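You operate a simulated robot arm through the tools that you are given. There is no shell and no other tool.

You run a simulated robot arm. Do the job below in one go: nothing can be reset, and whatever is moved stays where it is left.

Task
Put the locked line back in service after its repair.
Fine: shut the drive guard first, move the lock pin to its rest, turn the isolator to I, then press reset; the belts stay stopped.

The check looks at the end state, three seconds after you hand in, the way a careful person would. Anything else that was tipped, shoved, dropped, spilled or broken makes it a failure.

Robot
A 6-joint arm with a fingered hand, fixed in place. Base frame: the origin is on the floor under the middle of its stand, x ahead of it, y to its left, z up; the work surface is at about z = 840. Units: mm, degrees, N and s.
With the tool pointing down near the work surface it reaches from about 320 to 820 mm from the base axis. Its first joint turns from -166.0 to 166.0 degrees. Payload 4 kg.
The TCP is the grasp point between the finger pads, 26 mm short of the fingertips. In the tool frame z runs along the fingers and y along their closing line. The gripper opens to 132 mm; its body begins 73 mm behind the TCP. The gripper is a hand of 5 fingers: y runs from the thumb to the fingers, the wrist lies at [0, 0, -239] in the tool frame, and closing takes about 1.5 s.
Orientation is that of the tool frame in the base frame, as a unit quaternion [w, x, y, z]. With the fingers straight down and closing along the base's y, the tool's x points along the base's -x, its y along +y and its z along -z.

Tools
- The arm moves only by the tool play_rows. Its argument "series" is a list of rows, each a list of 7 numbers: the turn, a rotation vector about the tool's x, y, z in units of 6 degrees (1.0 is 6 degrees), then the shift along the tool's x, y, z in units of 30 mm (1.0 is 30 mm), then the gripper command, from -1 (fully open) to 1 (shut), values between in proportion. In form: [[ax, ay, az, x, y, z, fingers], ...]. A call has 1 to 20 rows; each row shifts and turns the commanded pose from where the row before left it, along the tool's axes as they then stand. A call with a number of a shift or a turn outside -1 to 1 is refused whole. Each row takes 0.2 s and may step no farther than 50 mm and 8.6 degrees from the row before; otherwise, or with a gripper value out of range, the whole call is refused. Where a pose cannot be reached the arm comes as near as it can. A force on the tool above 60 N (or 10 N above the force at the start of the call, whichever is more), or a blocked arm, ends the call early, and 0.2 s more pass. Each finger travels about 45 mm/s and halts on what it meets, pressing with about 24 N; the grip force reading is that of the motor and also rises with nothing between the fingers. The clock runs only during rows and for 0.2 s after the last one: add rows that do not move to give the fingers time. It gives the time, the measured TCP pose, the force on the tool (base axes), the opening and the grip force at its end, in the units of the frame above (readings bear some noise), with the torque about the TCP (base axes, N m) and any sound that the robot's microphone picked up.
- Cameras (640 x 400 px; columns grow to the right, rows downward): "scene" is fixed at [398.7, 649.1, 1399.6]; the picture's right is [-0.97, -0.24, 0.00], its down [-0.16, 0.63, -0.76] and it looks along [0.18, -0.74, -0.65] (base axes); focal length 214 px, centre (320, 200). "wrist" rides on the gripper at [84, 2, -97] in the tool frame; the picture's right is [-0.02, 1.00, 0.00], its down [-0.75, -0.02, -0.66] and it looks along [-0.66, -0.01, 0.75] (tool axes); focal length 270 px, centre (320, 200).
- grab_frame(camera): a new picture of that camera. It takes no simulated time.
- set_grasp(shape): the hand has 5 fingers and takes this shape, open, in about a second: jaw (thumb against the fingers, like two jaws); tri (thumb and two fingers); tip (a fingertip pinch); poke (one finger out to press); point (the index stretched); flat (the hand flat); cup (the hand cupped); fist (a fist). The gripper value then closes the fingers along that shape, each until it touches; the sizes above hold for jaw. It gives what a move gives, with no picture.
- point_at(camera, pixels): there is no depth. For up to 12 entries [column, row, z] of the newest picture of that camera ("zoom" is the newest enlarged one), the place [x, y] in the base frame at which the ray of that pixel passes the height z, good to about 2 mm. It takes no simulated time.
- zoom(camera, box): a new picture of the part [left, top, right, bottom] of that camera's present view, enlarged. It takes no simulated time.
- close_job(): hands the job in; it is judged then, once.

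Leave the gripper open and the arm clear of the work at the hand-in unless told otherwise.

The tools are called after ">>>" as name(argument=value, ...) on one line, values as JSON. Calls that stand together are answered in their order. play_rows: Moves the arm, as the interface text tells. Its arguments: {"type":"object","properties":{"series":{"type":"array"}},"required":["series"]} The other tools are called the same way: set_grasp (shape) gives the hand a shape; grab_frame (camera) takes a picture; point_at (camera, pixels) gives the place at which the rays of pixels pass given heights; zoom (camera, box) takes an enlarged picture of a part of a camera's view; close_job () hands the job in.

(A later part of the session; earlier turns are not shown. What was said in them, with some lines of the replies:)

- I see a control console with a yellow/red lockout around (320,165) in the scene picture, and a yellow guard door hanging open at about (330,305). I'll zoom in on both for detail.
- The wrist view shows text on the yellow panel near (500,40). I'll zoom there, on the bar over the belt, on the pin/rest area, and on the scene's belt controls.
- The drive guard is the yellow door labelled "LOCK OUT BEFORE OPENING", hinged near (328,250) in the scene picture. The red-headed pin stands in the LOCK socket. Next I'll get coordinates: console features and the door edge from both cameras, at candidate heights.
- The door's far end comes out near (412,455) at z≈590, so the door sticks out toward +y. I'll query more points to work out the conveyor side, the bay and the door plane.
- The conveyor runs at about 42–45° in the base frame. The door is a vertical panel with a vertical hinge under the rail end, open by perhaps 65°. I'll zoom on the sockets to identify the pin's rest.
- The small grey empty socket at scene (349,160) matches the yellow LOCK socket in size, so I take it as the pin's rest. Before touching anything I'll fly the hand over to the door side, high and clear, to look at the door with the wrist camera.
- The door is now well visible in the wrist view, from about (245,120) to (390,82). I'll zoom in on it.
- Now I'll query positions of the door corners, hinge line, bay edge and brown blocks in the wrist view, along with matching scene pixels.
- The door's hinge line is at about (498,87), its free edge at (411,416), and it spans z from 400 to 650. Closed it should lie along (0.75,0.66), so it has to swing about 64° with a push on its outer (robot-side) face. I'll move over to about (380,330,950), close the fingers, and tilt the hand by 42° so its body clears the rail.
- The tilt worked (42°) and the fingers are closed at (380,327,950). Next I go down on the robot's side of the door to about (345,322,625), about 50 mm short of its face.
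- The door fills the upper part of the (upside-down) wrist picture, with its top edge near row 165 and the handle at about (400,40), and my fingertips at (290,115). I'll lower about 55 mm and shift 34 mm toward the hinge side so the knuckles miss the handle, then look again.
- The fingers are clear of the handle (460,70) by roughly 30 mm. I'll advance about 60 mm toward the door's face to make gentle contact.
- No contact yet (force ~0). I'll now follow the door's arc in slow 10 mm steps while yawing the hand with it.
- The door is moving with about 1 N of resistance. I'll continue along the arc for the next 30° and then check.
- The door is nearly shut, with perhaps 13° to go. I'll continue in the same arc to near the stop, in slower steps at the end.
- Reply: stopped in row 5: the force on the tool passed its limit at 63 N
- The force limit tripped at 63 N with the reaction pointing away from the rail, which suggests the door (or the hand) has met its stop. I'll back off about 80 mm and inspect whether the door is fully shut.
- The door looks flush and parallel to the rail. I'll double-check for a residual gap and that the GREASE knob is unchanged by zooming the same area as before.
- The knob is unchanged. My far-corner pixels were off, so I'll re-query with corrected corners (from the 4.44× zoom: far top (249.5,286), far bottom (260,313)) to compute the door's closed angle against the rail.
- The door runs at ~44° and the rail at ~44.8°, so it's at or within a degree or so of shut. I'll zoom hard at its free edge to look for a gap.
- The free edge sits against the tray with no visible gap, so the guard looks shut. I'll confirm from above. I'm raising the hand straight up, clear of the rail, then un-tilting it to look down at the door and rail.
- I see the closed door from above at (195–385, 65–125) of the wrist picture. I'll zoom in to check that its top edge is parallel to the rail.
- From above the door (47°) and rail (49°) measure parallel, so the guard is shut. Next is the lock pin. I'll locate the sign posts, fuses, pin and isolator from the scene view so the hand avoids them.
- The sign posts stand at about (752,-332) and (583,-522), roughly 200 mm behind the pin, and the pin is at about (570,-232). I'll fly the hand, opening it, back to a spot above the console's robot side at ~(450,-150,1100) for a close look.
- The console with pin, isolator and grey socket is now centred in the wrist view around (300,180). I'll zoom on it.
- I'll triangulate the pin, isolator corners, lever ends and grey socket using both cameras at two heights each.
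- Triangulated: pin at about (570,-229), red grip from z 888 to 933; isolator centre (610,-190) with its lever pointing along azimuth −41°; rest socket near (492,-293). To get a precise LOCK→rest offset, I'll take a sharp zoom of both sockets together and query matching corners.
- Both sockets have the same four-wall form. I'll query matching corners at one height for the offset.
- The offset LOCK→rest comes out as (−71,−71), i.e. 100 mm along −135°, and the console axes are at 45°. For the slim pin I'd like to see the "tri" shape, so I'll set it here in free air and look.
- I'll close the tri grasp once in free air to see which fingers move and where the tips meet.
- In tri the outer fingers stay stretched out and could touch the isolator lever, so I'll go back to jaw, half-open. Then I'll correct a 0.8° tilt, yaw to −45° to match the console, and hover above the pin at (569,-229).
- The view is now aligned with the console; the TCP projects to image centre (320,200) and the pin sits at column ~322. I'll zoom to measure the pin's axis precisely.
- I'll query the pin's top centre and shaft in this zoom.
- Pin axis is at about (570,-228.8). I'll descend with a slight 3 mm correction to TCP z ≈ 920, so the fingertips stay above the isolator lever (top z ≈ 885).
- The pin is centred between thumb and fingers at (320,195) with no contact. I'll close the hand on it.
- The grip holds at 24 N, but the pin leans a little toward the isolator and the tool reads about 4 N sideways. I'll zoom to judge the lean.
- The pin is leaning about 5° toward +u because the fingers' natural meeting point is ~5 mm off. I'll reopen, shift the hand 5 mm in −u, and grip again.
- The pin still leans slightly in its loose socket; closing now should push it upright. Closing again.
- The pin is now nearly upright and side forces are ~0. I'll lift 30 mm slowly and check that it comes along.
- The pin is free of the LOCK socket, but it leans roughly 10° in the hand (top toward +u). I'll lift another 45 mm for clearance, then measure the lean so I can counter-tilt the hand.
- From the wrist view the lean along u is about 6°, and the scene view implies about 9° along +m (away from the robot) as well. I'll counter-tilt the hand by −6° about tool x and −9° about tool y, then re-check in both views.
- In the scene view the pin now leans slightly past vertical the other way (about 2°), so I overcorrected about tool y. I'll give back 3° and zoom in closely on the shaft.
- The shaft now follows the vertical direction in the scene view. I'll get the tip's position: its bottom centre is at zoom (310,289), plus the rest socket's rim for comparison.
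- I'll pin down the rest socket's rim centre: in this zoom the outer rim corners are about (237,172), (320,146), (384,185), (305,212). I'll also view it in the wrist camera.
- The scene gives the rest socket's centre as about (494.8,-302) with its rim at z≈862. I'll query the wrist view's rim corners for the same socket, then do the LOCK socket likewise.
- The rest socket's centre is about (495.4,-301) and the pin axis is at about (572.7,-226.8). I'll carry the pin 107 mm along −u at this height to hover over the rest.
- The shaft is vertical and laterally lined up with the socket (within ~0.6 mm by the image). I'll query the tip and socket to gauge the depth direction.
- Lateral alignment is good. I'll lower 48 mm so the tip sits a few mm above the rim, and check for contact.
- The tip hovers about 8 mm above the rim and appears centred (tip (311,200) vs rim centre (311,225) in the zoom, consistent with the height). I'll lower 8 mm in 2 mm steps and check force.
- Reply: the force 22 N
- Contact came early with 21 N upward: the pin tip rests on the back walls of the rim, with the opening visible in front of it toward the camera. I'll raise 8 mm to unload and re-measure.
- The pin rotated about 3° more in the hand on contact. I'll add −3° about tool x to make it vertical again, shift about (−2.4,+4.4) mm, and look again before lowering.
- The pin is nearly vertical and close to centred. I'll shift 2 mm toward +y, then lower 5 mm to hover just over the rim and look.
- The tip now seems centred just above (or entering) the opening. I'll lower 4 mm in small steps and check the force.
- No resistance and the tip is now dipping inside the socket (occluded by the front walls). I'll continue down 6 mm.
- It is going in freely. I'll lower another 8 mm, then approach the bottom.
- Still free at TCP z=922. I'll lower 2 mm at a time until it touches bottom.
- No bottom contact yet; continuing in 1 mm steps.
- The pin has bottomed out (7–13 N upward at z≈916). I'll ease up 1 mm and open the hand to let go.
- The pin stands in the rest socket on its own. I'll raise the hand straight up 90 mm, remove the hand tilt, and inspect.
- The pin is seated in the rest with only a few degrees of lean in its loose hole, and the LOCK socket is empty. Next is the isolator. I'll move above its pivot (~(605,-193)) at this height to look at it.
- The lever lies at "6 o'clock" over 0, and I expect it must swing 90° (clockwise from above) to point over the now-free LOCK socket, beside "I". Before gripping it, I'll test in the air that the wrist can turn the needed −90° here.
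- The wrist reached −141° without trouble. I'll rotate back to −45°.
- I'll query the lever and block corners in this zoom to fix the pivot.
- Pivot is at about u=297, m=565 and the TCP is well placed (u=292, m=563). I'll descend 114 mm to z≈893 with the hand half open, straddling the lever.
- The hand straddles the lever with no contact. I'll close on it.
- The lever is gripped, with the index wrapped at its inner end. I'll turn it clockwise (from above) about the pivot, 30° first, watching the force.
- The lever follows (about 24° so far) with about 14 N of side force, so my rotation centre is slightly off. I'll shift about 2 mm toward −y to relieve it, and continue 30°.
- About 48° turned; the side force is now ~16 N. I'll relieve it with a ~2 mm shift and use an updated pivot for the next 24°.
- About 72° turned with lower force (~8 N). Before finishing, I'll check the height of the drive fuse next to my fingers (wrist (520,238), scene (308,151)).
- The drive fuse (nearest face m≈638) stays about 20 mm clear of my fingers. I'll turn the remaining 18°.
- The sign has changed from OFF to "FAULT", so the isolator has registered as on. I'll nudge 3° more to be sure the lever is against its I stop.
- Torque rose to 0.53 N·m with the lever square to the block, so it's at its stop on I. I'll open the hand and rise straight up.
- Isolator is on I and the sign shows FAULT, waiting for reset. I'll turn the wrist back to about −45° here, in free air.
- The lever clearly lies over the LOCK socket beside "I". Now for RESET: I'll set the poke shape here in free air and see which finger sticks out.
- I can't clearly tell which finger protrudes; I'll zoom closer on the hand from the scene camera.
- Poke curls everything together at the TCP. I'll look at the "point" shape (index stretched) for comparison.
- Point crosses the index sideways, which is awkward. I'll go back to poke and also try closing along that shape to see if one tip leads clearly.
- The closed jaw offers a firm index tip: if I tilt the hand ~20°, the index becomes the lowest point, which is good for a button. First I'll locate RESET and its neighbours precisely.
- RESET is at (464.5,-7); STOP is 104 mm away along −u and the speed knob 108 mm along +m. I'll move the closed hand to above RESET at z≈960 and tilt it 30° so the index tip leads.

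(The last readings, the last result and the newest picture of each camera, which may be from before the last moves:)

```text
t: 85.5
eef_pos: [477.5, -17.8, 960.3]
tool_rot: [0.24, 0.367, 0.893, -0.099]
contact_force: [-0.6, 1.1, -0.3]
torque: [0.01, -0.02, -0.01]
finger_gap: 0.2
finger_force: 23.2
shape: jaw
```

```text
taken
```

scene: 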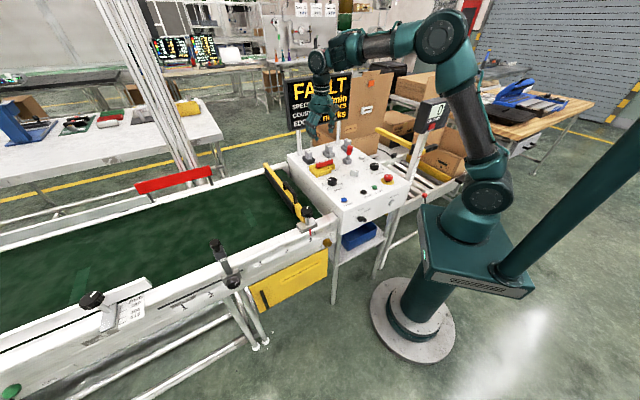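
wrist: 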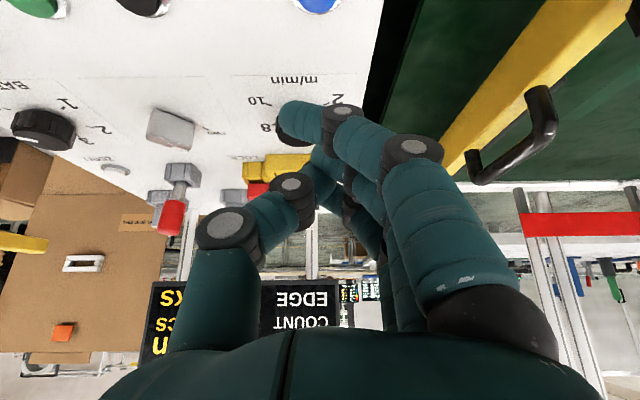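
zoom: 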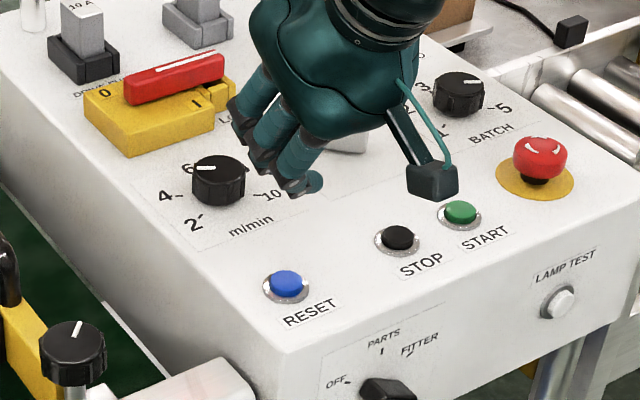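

I'll zoom closer on the fingertips to identify the leading (index) tip and its offset from RESET.

>>> zoom(camera="scene", box=[336, 168, 366, 206])

>>> zoom(camera="wrist", box=[240, 0, 400, 140])

```text
10.53 times, centred on (351, 187) of scene
```

zoom: 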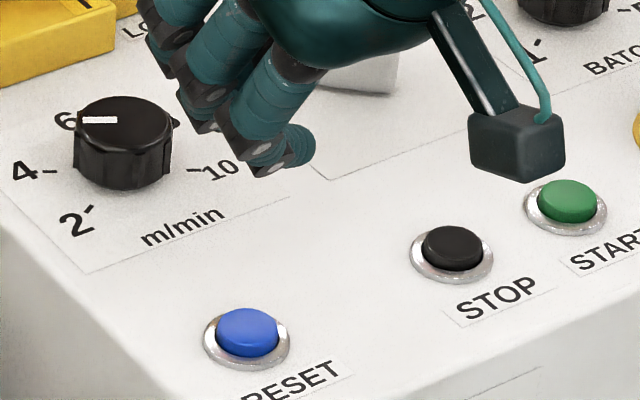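

```text
2.86 times, centred on (320, 70) of wrist
```

zoom: 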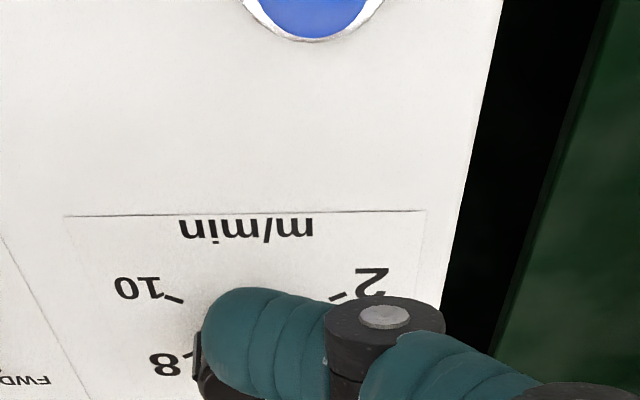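

With the hand fully closed the index tip points sideways. At half-open its tip points down, which is better for pressing, so I'll open to ~72 mm here and look again.

>>> play_rows(series=[[0, 0, 0, 0, 0, 0, 0.5], [0, 0, 0, 0, 0, 0, 0.1], [0, 0, 0, 0, 0, 0, -0.1], [0, 0, 0, 0, 0, 0, -0.1], [0, 0, 0, 0, 0, 0, -0.1], [0, 0, 0, 0, 0, 0, -0.1]])

>>> zoom(camera="scene", box=[326, 160, 366, 210])

>>> grab_frame(camera="wrist")

```text
t: 86.9
eef_pos: [477.6, -19.4, 960.2]
tool_rot: [0.239, 0.366, 0.894, -0.098]
contact_force: [-0.2, 0.9, 0.5]
torque: [0.03, 0.01, 0.01]
finger_gap: 68.3
finger_force: 0.1
shape: jaw
```

```text
8.00 times, centred on (346, 185) of scene
```

zoom: 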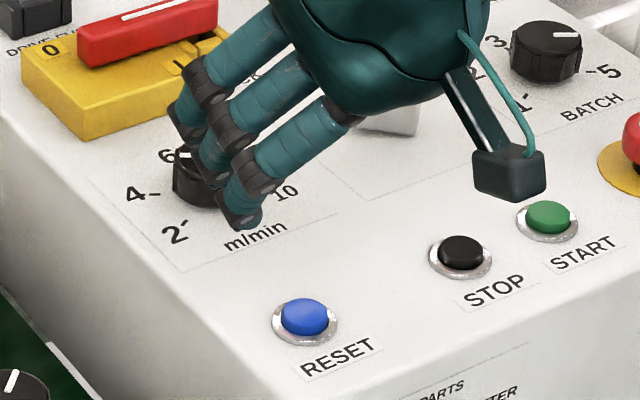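

```text
taken
```

wrist: 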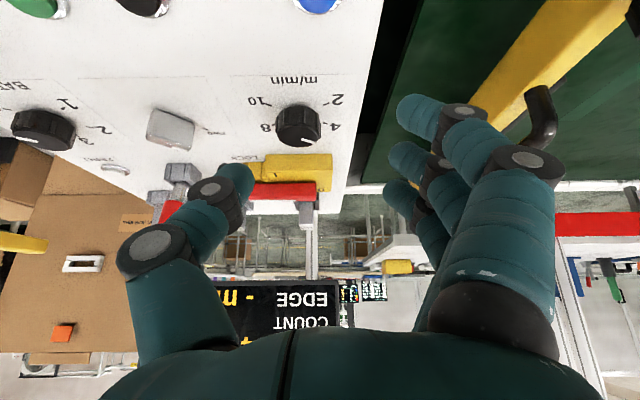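

I'll triangulate the index tip using both views (wrist (399,108), scene (336,188)).

>>> point_at(camera="wrist", pixels=[[399, 108, 930], [399, 108, 920], [399, 108, 910], [310, 3, 843]])

>>> point_at(camera="scene", pixels=[[336, 188, 930], [336, 188, 920], [336, 188, 910], [344, 199.5, 845]])

```text
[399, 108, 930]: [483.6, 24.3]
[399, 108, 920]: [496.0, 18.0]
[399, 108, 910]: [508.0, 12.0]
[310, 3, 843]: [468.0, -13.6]
```

```text
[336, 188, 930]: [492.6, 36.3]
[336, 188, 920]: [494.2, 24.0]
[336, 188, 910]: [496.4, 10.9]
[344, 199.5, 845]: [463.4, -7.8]
```

The index tip is at about (496,20,919), so it needs (−32,−28) mm to be over RESET. I'll move there and lower 45 mm, leaving ~25 mm of air.

>>> play_rows(series=[[0, 0, 0, 0.047, -0.7, -0.027, -0.1], [0, 0, 0, 0.047, -0.7, -0.027, -0.1], [0, 0, 0, 0.25, 0, 0.433, -0.1], [0, 0, 0, 0.25, 0, 0.433, -0.1], [0, 0, 0, 0.25, 0, 0.433, -0.1], [0, 0, 0, 0, 0, 0, -0.1]])

>>> zoom(camera="scene", box=[326, 160, 376, 215])

>>> grab_frame(camera="wrist")

```text
t: 88.3
eef_pos: [447.2, -45.8, 914.5]
tool_rot: [0.241, 0.366, 0.893, -0.098]
contact_force: [-0.2, 1.3, 0.9]
torque: [-0.03, -0.01, 0.02]
finger_gap: 68.4
finger_force: 0.1
shape: jaw
```

```text
7.27 times, centred on (351, 188) of scene
```

zoom: 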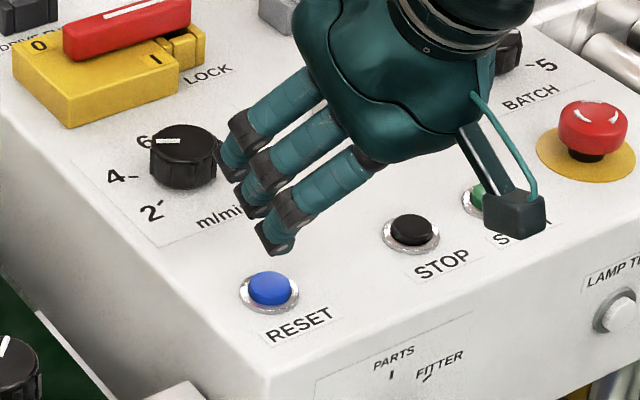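

```text
taken
```

wrist: 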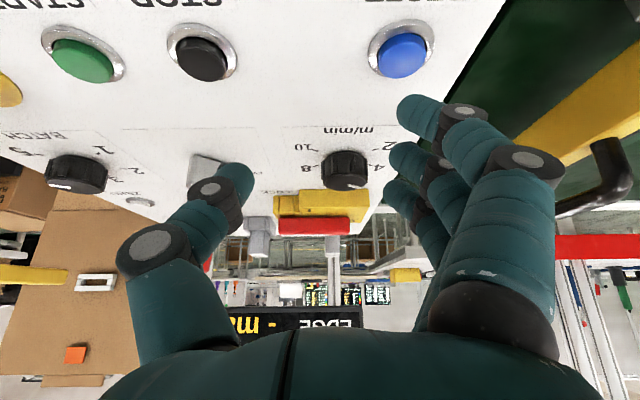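

I'll re-triangulate the tip at this lower height and compare with RESET's position.

>>> point_at(camera="scene", pixels=[[344.8, 194.6, 868], [344.8, 194.6, 872], [344.8, 194.6, 876], [344, 199.5, 846]])

>>> point_at(camera="wrist", pixels=[[399, 108, 868], [399, 108, 872], [399, 108, 876], [402, 55, 846]])

>>> zoom(camera="wrist", box=[350, 0, 480, 140])

>>> zoom(camera="scene", box=[332, 182, 356, 208])

```text
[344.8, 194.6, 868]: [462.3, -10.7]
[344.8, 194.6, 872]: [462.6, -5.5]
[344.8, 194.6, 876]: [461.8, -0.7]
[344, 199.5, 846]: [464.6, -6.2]
```

```text
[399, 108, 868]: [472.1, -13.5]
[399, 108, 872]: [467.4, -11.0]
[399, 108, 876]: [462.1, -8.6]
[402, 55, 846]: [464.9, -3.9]
```

```text
2.86 times, centred on (415, 70) of wrist
```

zoom: 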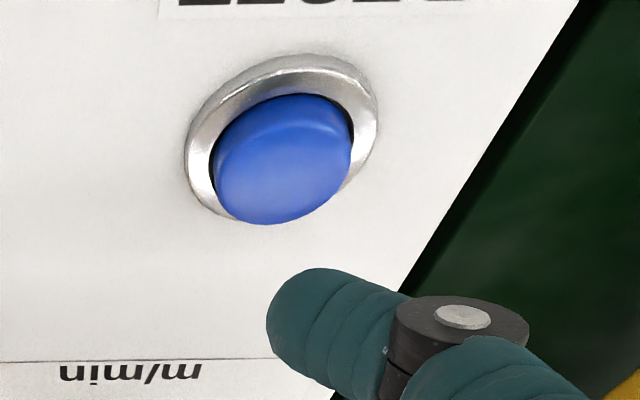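

```text
15.38 times, centred on (344, 195) of scene
```

zoom: 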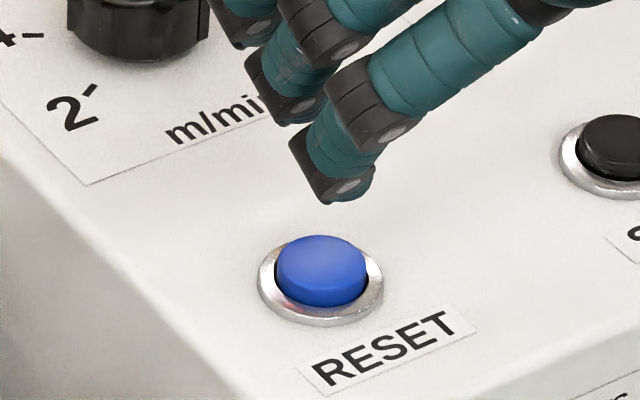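

The tip is about 20 mm above the centre of RESET (within ~2 mm). I'll lower 16 mm, then press in 2 mm steps.

>>> play_rows(series=[[0, 0, 0, 0.133, 0, 0.231, -0.1], [0, 0, 0, 0.133, 0, 0.231, -0.1]])

>>> zoom(camera="scene", box=[332, 182, 356, 208])

>>> zoom(camera="wrist", box=[350, 0, 480, 140])

```text
t: 88.9
eef_pos: [445.2, -44.6, 897.8]
tool_rot: [0.241, 0.367, 0.893, -0.098]
contact_force: [0.3, -0.1, 0.4]
torque: [-0.02, -0.01, 0.03]
finger_gap: 68.6
finger_force: 0.0
shape: jaw
```

```text
15.38 times, centred on (344, 195) of scene
```

zoom: 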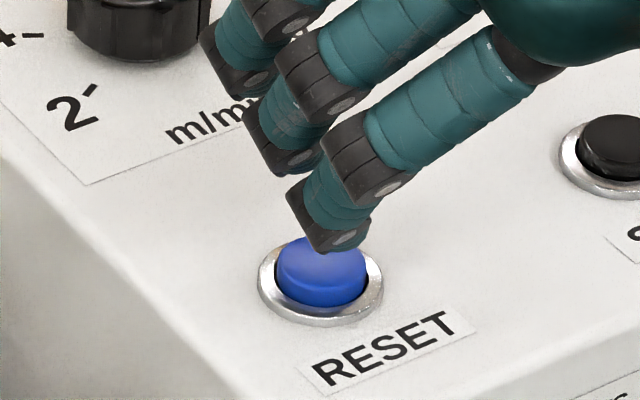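

```text
2.86 times, centred on (415, 70) of wrist
```

zoom: 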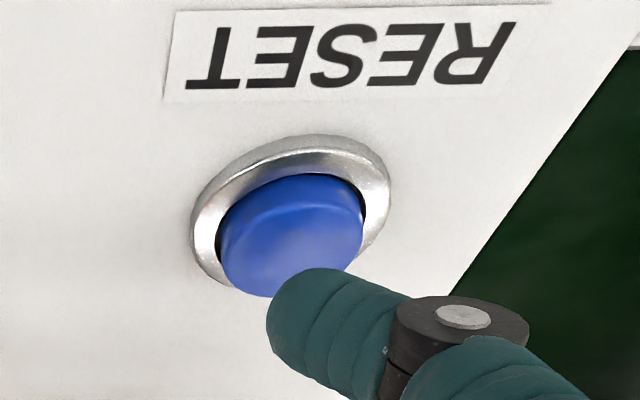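

The tip hovers just above the blue button. Pressing now in 2 mm steps.

>>> play_rows(series=[[0, 0, 0, 0.033, 0, 0.058, -0.1], [0, 0, 0, 0.033, 0, 0.058, -0.1]])

>>> play_rows(series=[[0, 0, 0, 0.033, 0, 0.058, -0.1]])

>>> zoom(camera="scene", box=[332, 182, 356, 208])

>>> zoom(camera="scene", box=[280, 60, 380, 160])

```text
t: 89.5
eef_pos: [446.1, -44.5, 895.6]
tool_rot: [0.241, 0.366, 0.893, -0.099]
contact_force: [0.5, -0.3, 0.2]
torque: [-0.02, -0.02, 0.01]
finger_gap: 68.0
finger_force: 0.0
shape: jaw
```

```text
t: 89.9
eef_pos: [446.7, -45.4, 893.8]
tool_rot: [0.24, 0.367, 0.893, -0.099]
contact_force: [0.3, 0.4, -0.4]
torque: [0.02, 0.03, 0.0]
finger_gap: 68.5
finger_force: 0.1
shape: jaw
```

```text
15.38 times, centred on (344, 195) of scene
```

zoom: 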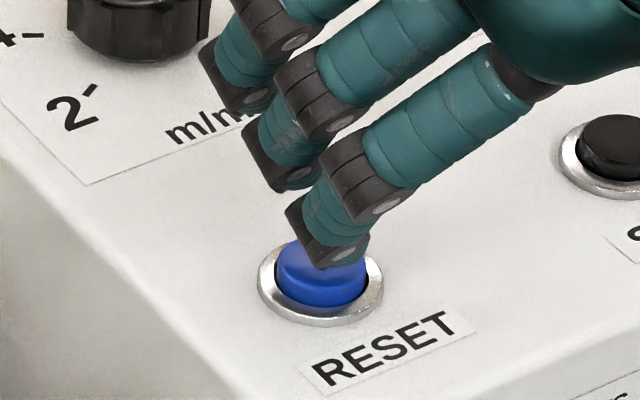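

```text
4.00 times, centred on (330, 110) of scene
```

zoom: 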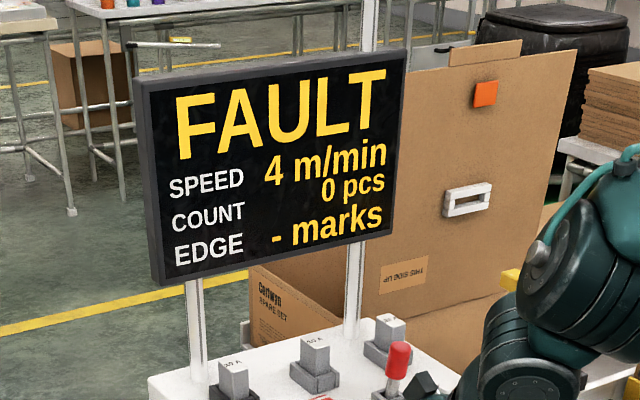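

No contact force yet and the sign still says FAULT. Continuing down in 2 mm steps.

>>> play_rows(series=[[0, 0, 0, 0.033, 0, 0.058, -0.1]])

>>> play_rows(series=[[0, 0, 0, 0.033, 0, 0.058, -0.1]])

>>> play_rows(series=[[0, 0, 0, 0.033, 0, 0.058, -0.1]])

>>> zoom(camera="scene", box=[332, 182, 356, 208])

>>> zoom(camera="scene", box=[280, 60, 380, 160])

```text
t: 90.3
eef_pos: [446.3, -45.0, 891.1]
tool_rot: [0.241, 0.367, 0.893, -0.099]
contact_force: [0.4, -0.7, 1.5]
torque: [0.07, -0.04, 0.02]
finger_gap: 68.6
finger_force: 0.0
shape: jaw
```

```text
t: 90.7
eef_pos: [447.3, -46.2, 888.4]
tool_rot: [0.24, 0.366, 0.894, -0.098]
contact_force: [0.3, 0.1, 3.9]
torque: [0.18, -0.04, 0.05]
finger_gap: 68.6
finger_force: 0.1
shape: jaw
heard: click
```

```text
t: 91.1
eef_pos: [446.8, -46.5, 888.0]
tool_rot: [0.241, 0.366, 0.894, -0.098]
contact_force: [-1.6, 1.7, 9.3]
torque: [0.5, -0.05, 0.15]
finger_gap: 68.1
finger_force: 0.1
shape: jaw
```

```text
15.38 times, centred on (344, 195) of scene
```

zoom: 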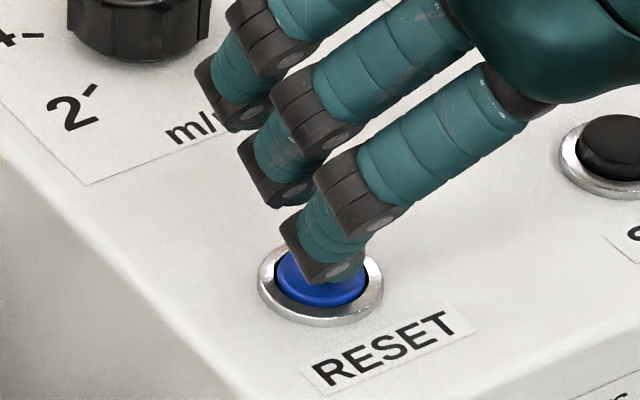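

```text
4.00 times, centred on (330, 110) of scene
```

zoom: 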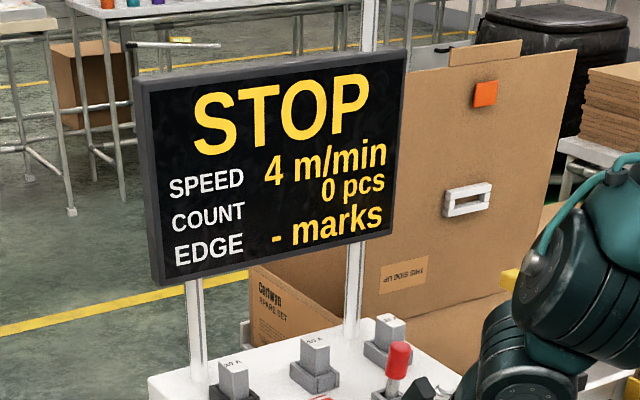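

I heard the click, and the sign changed from FAULT to STOP: reset is done and the belts are stopped. I'll retract straight up, remove the tilt, and open the hand.

>>> play_rows(series=[[0, 0, 0, -0.1, 0, -0.173, -0.1], [0, 0, 0, -0.167, 0, -0.289, -0.1], [0, 0, 0, -0.417, 0, -0.722, -0.1], [0, 0, 0, -0.417, 0, -0.722, -0.1], [0, 0, 0, -0.417, 0, -0.722, -0.1], [0, 0, 0, -0.417, 0, -0.722, -0.1], [0, 0, 0, -0.417, 0, -0.722, -0.1], [0, 0, 0, -0.417, 0, -0.722, -0.1], [0, 0, 0, -0.417, 0, -0.722, -0.1], [0, 1, 0, 0, 0, 0, -0.5], [0, 1, 0, 0, 0, 0, -1], [0, 1, 0, 0, 0, 0, -1], [0, 1, 0, 0, 0, 0, -1], [0, 1, 0, 0, 0, 0, -1], [0, 0, 0, 0, 0, -0.9, -1], [0, 0, 0, 0, 0, -0.9, -1], [0, 0, 0, 0, 0, 0, -1]])

>>> grab_frame(camera="scene")

>>> grab_frame(camera="wrist")

>>> zoom(camera="scene", box=[275, 60, 435, 220])

```text
t: 94.7
eef_pos: [445.8, -45.8, 1132.5]
tool_rot: [0.001, 0.38, 0.925, -0.001]
contact_force: [0.2, -0.1, -0.3]
torque: [0.01, -0.04, -0.02]
finger_gap: 126.0
finger_force: 0.1
shape: jaw
```

```text
taken
```

scene: 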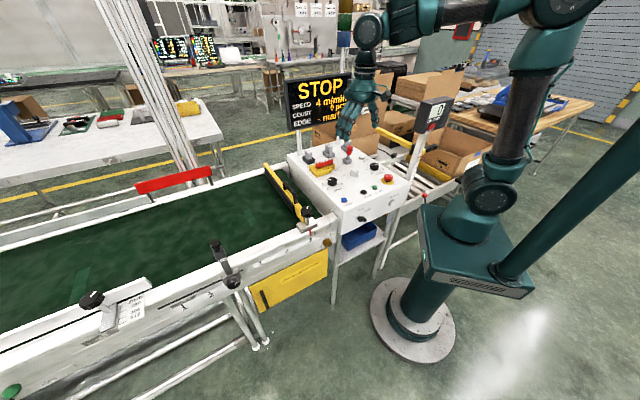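

```text
taken
```

wrist: 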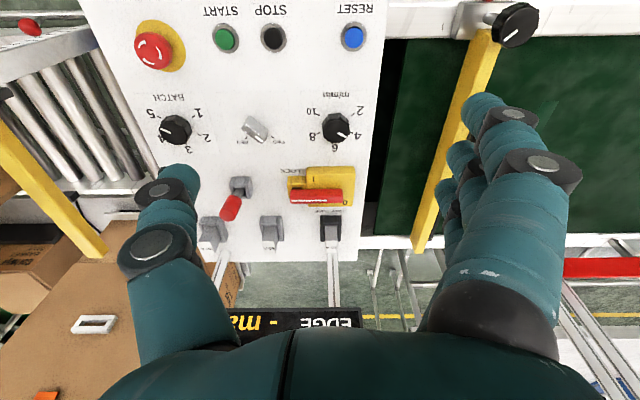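

```text
2.50 times, centred on (355, 140) of scene
```

zoom: 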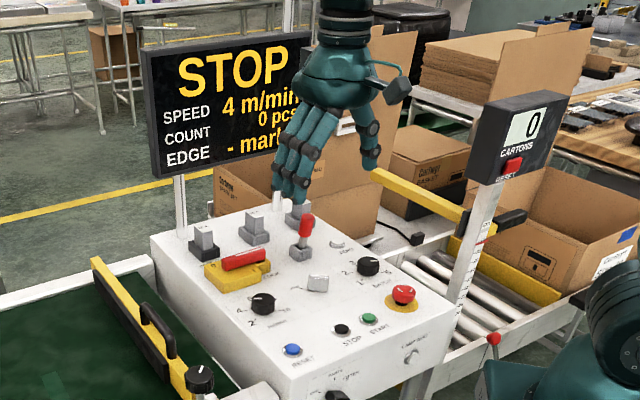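

Final checks: zoom on the pin in its rest, the isolator lever, the guard door and the rail knobs.

>>> zoom(camera="scene", box=[295, 130, 375, 190])

>>> zoom(camera="scene", box=[210, 200, 390, 330])

>>> zoom(camera="wrist", box=[190, 90, 390, 260])

```text
6.67 times, centred on (335, 160) of scene
```

zoom: 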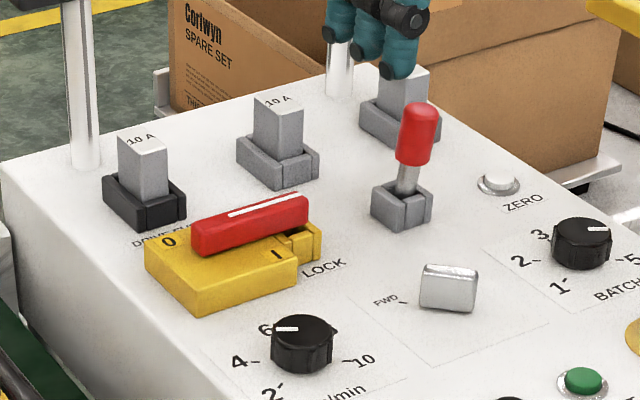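

```text
3.08 times, centred on (300, 265) of scene
```

zoom: 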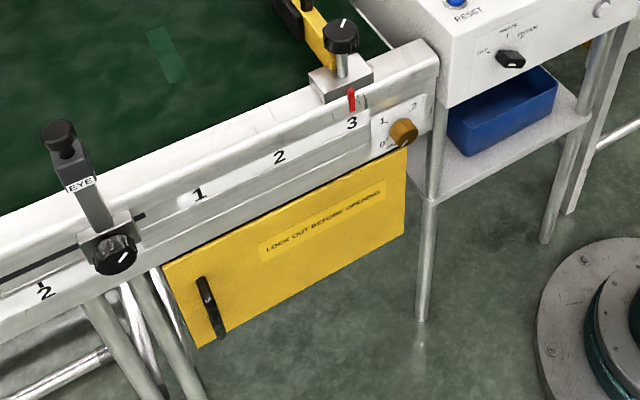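

```text
2.35 times, centred on (290, 175) of wrist
```

zoom: 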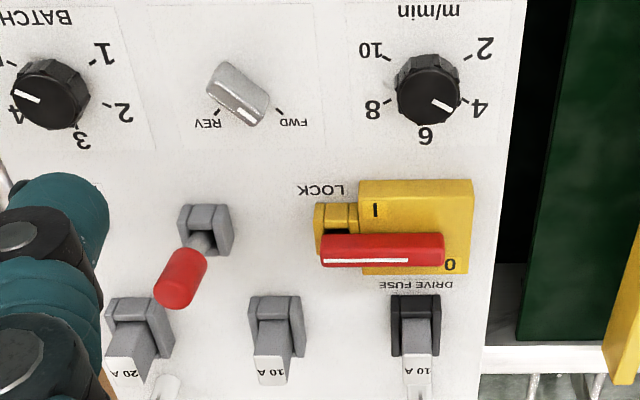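

All is in order: guard shut, pin in its rest, lever on I, sign at STOP, and the other knobs unchanged. I'll let the fingers finish opening and rise a little more to be well clear.

>>> play_rows(series=[[0, 0, 0, 0.3, 0, -0.5, -1], [0, 0, 0, 0.3, 0, -0.3, -1], [0, 0, 0, 0, 0, 0, -1], [0, 0, 0, 0, 0, 0, -1]])

>>> grab_frame(camera="scene")

```text
t: 95.7
eef_pos: [433.6, -31.8, 1157.3]
tool_rot: [0.001, 0.38, 0.925, 0.0]
contact_force: [0.6, 0.8, -0.1]
torque: [0.02, -0.03, -0.01]
finger_gap: 125.9
finger_force: 0.0
shape: jaw
```

```text
taken
```

scene: 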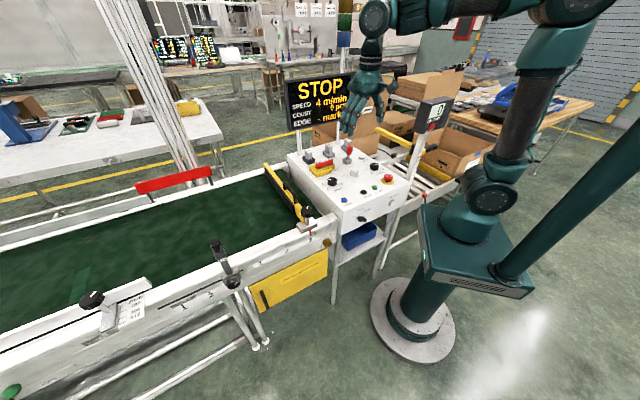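

The sign reads STOP and the guard is shut. The pin is in its rest, the isolator is on I and the belts are still. The hand is open (126 mm) and clear of the console at z≈1157, so I'm handing in.

>>> close_job()

```text
The job is handed in.
```

The line is back in service and the job is handed in. Everything was done in the order you gave, and the belts stayed stopped.

- **Drive guard:** pushed shut until it met its stop. Checked from the side and from above, it sits flush with the rail.
- **Lock pin:** lifted out of the LOCK socket and set fully down in the grey rest socket. It leans a few degrees because the hole is loose. The rest has no label; I took that socket to be it because it is the same size as the LOCK socket.
- **Isolator:** turned 90° to its stop at I. The sign changed from OFF to FAULT.
- **Reset:** pressed once with a click. The sign changed from FAULT to STOP.

In my final pictures the other knobs, switches and fuses look as they did at the start. The hand is open, and the arm is well above the console.
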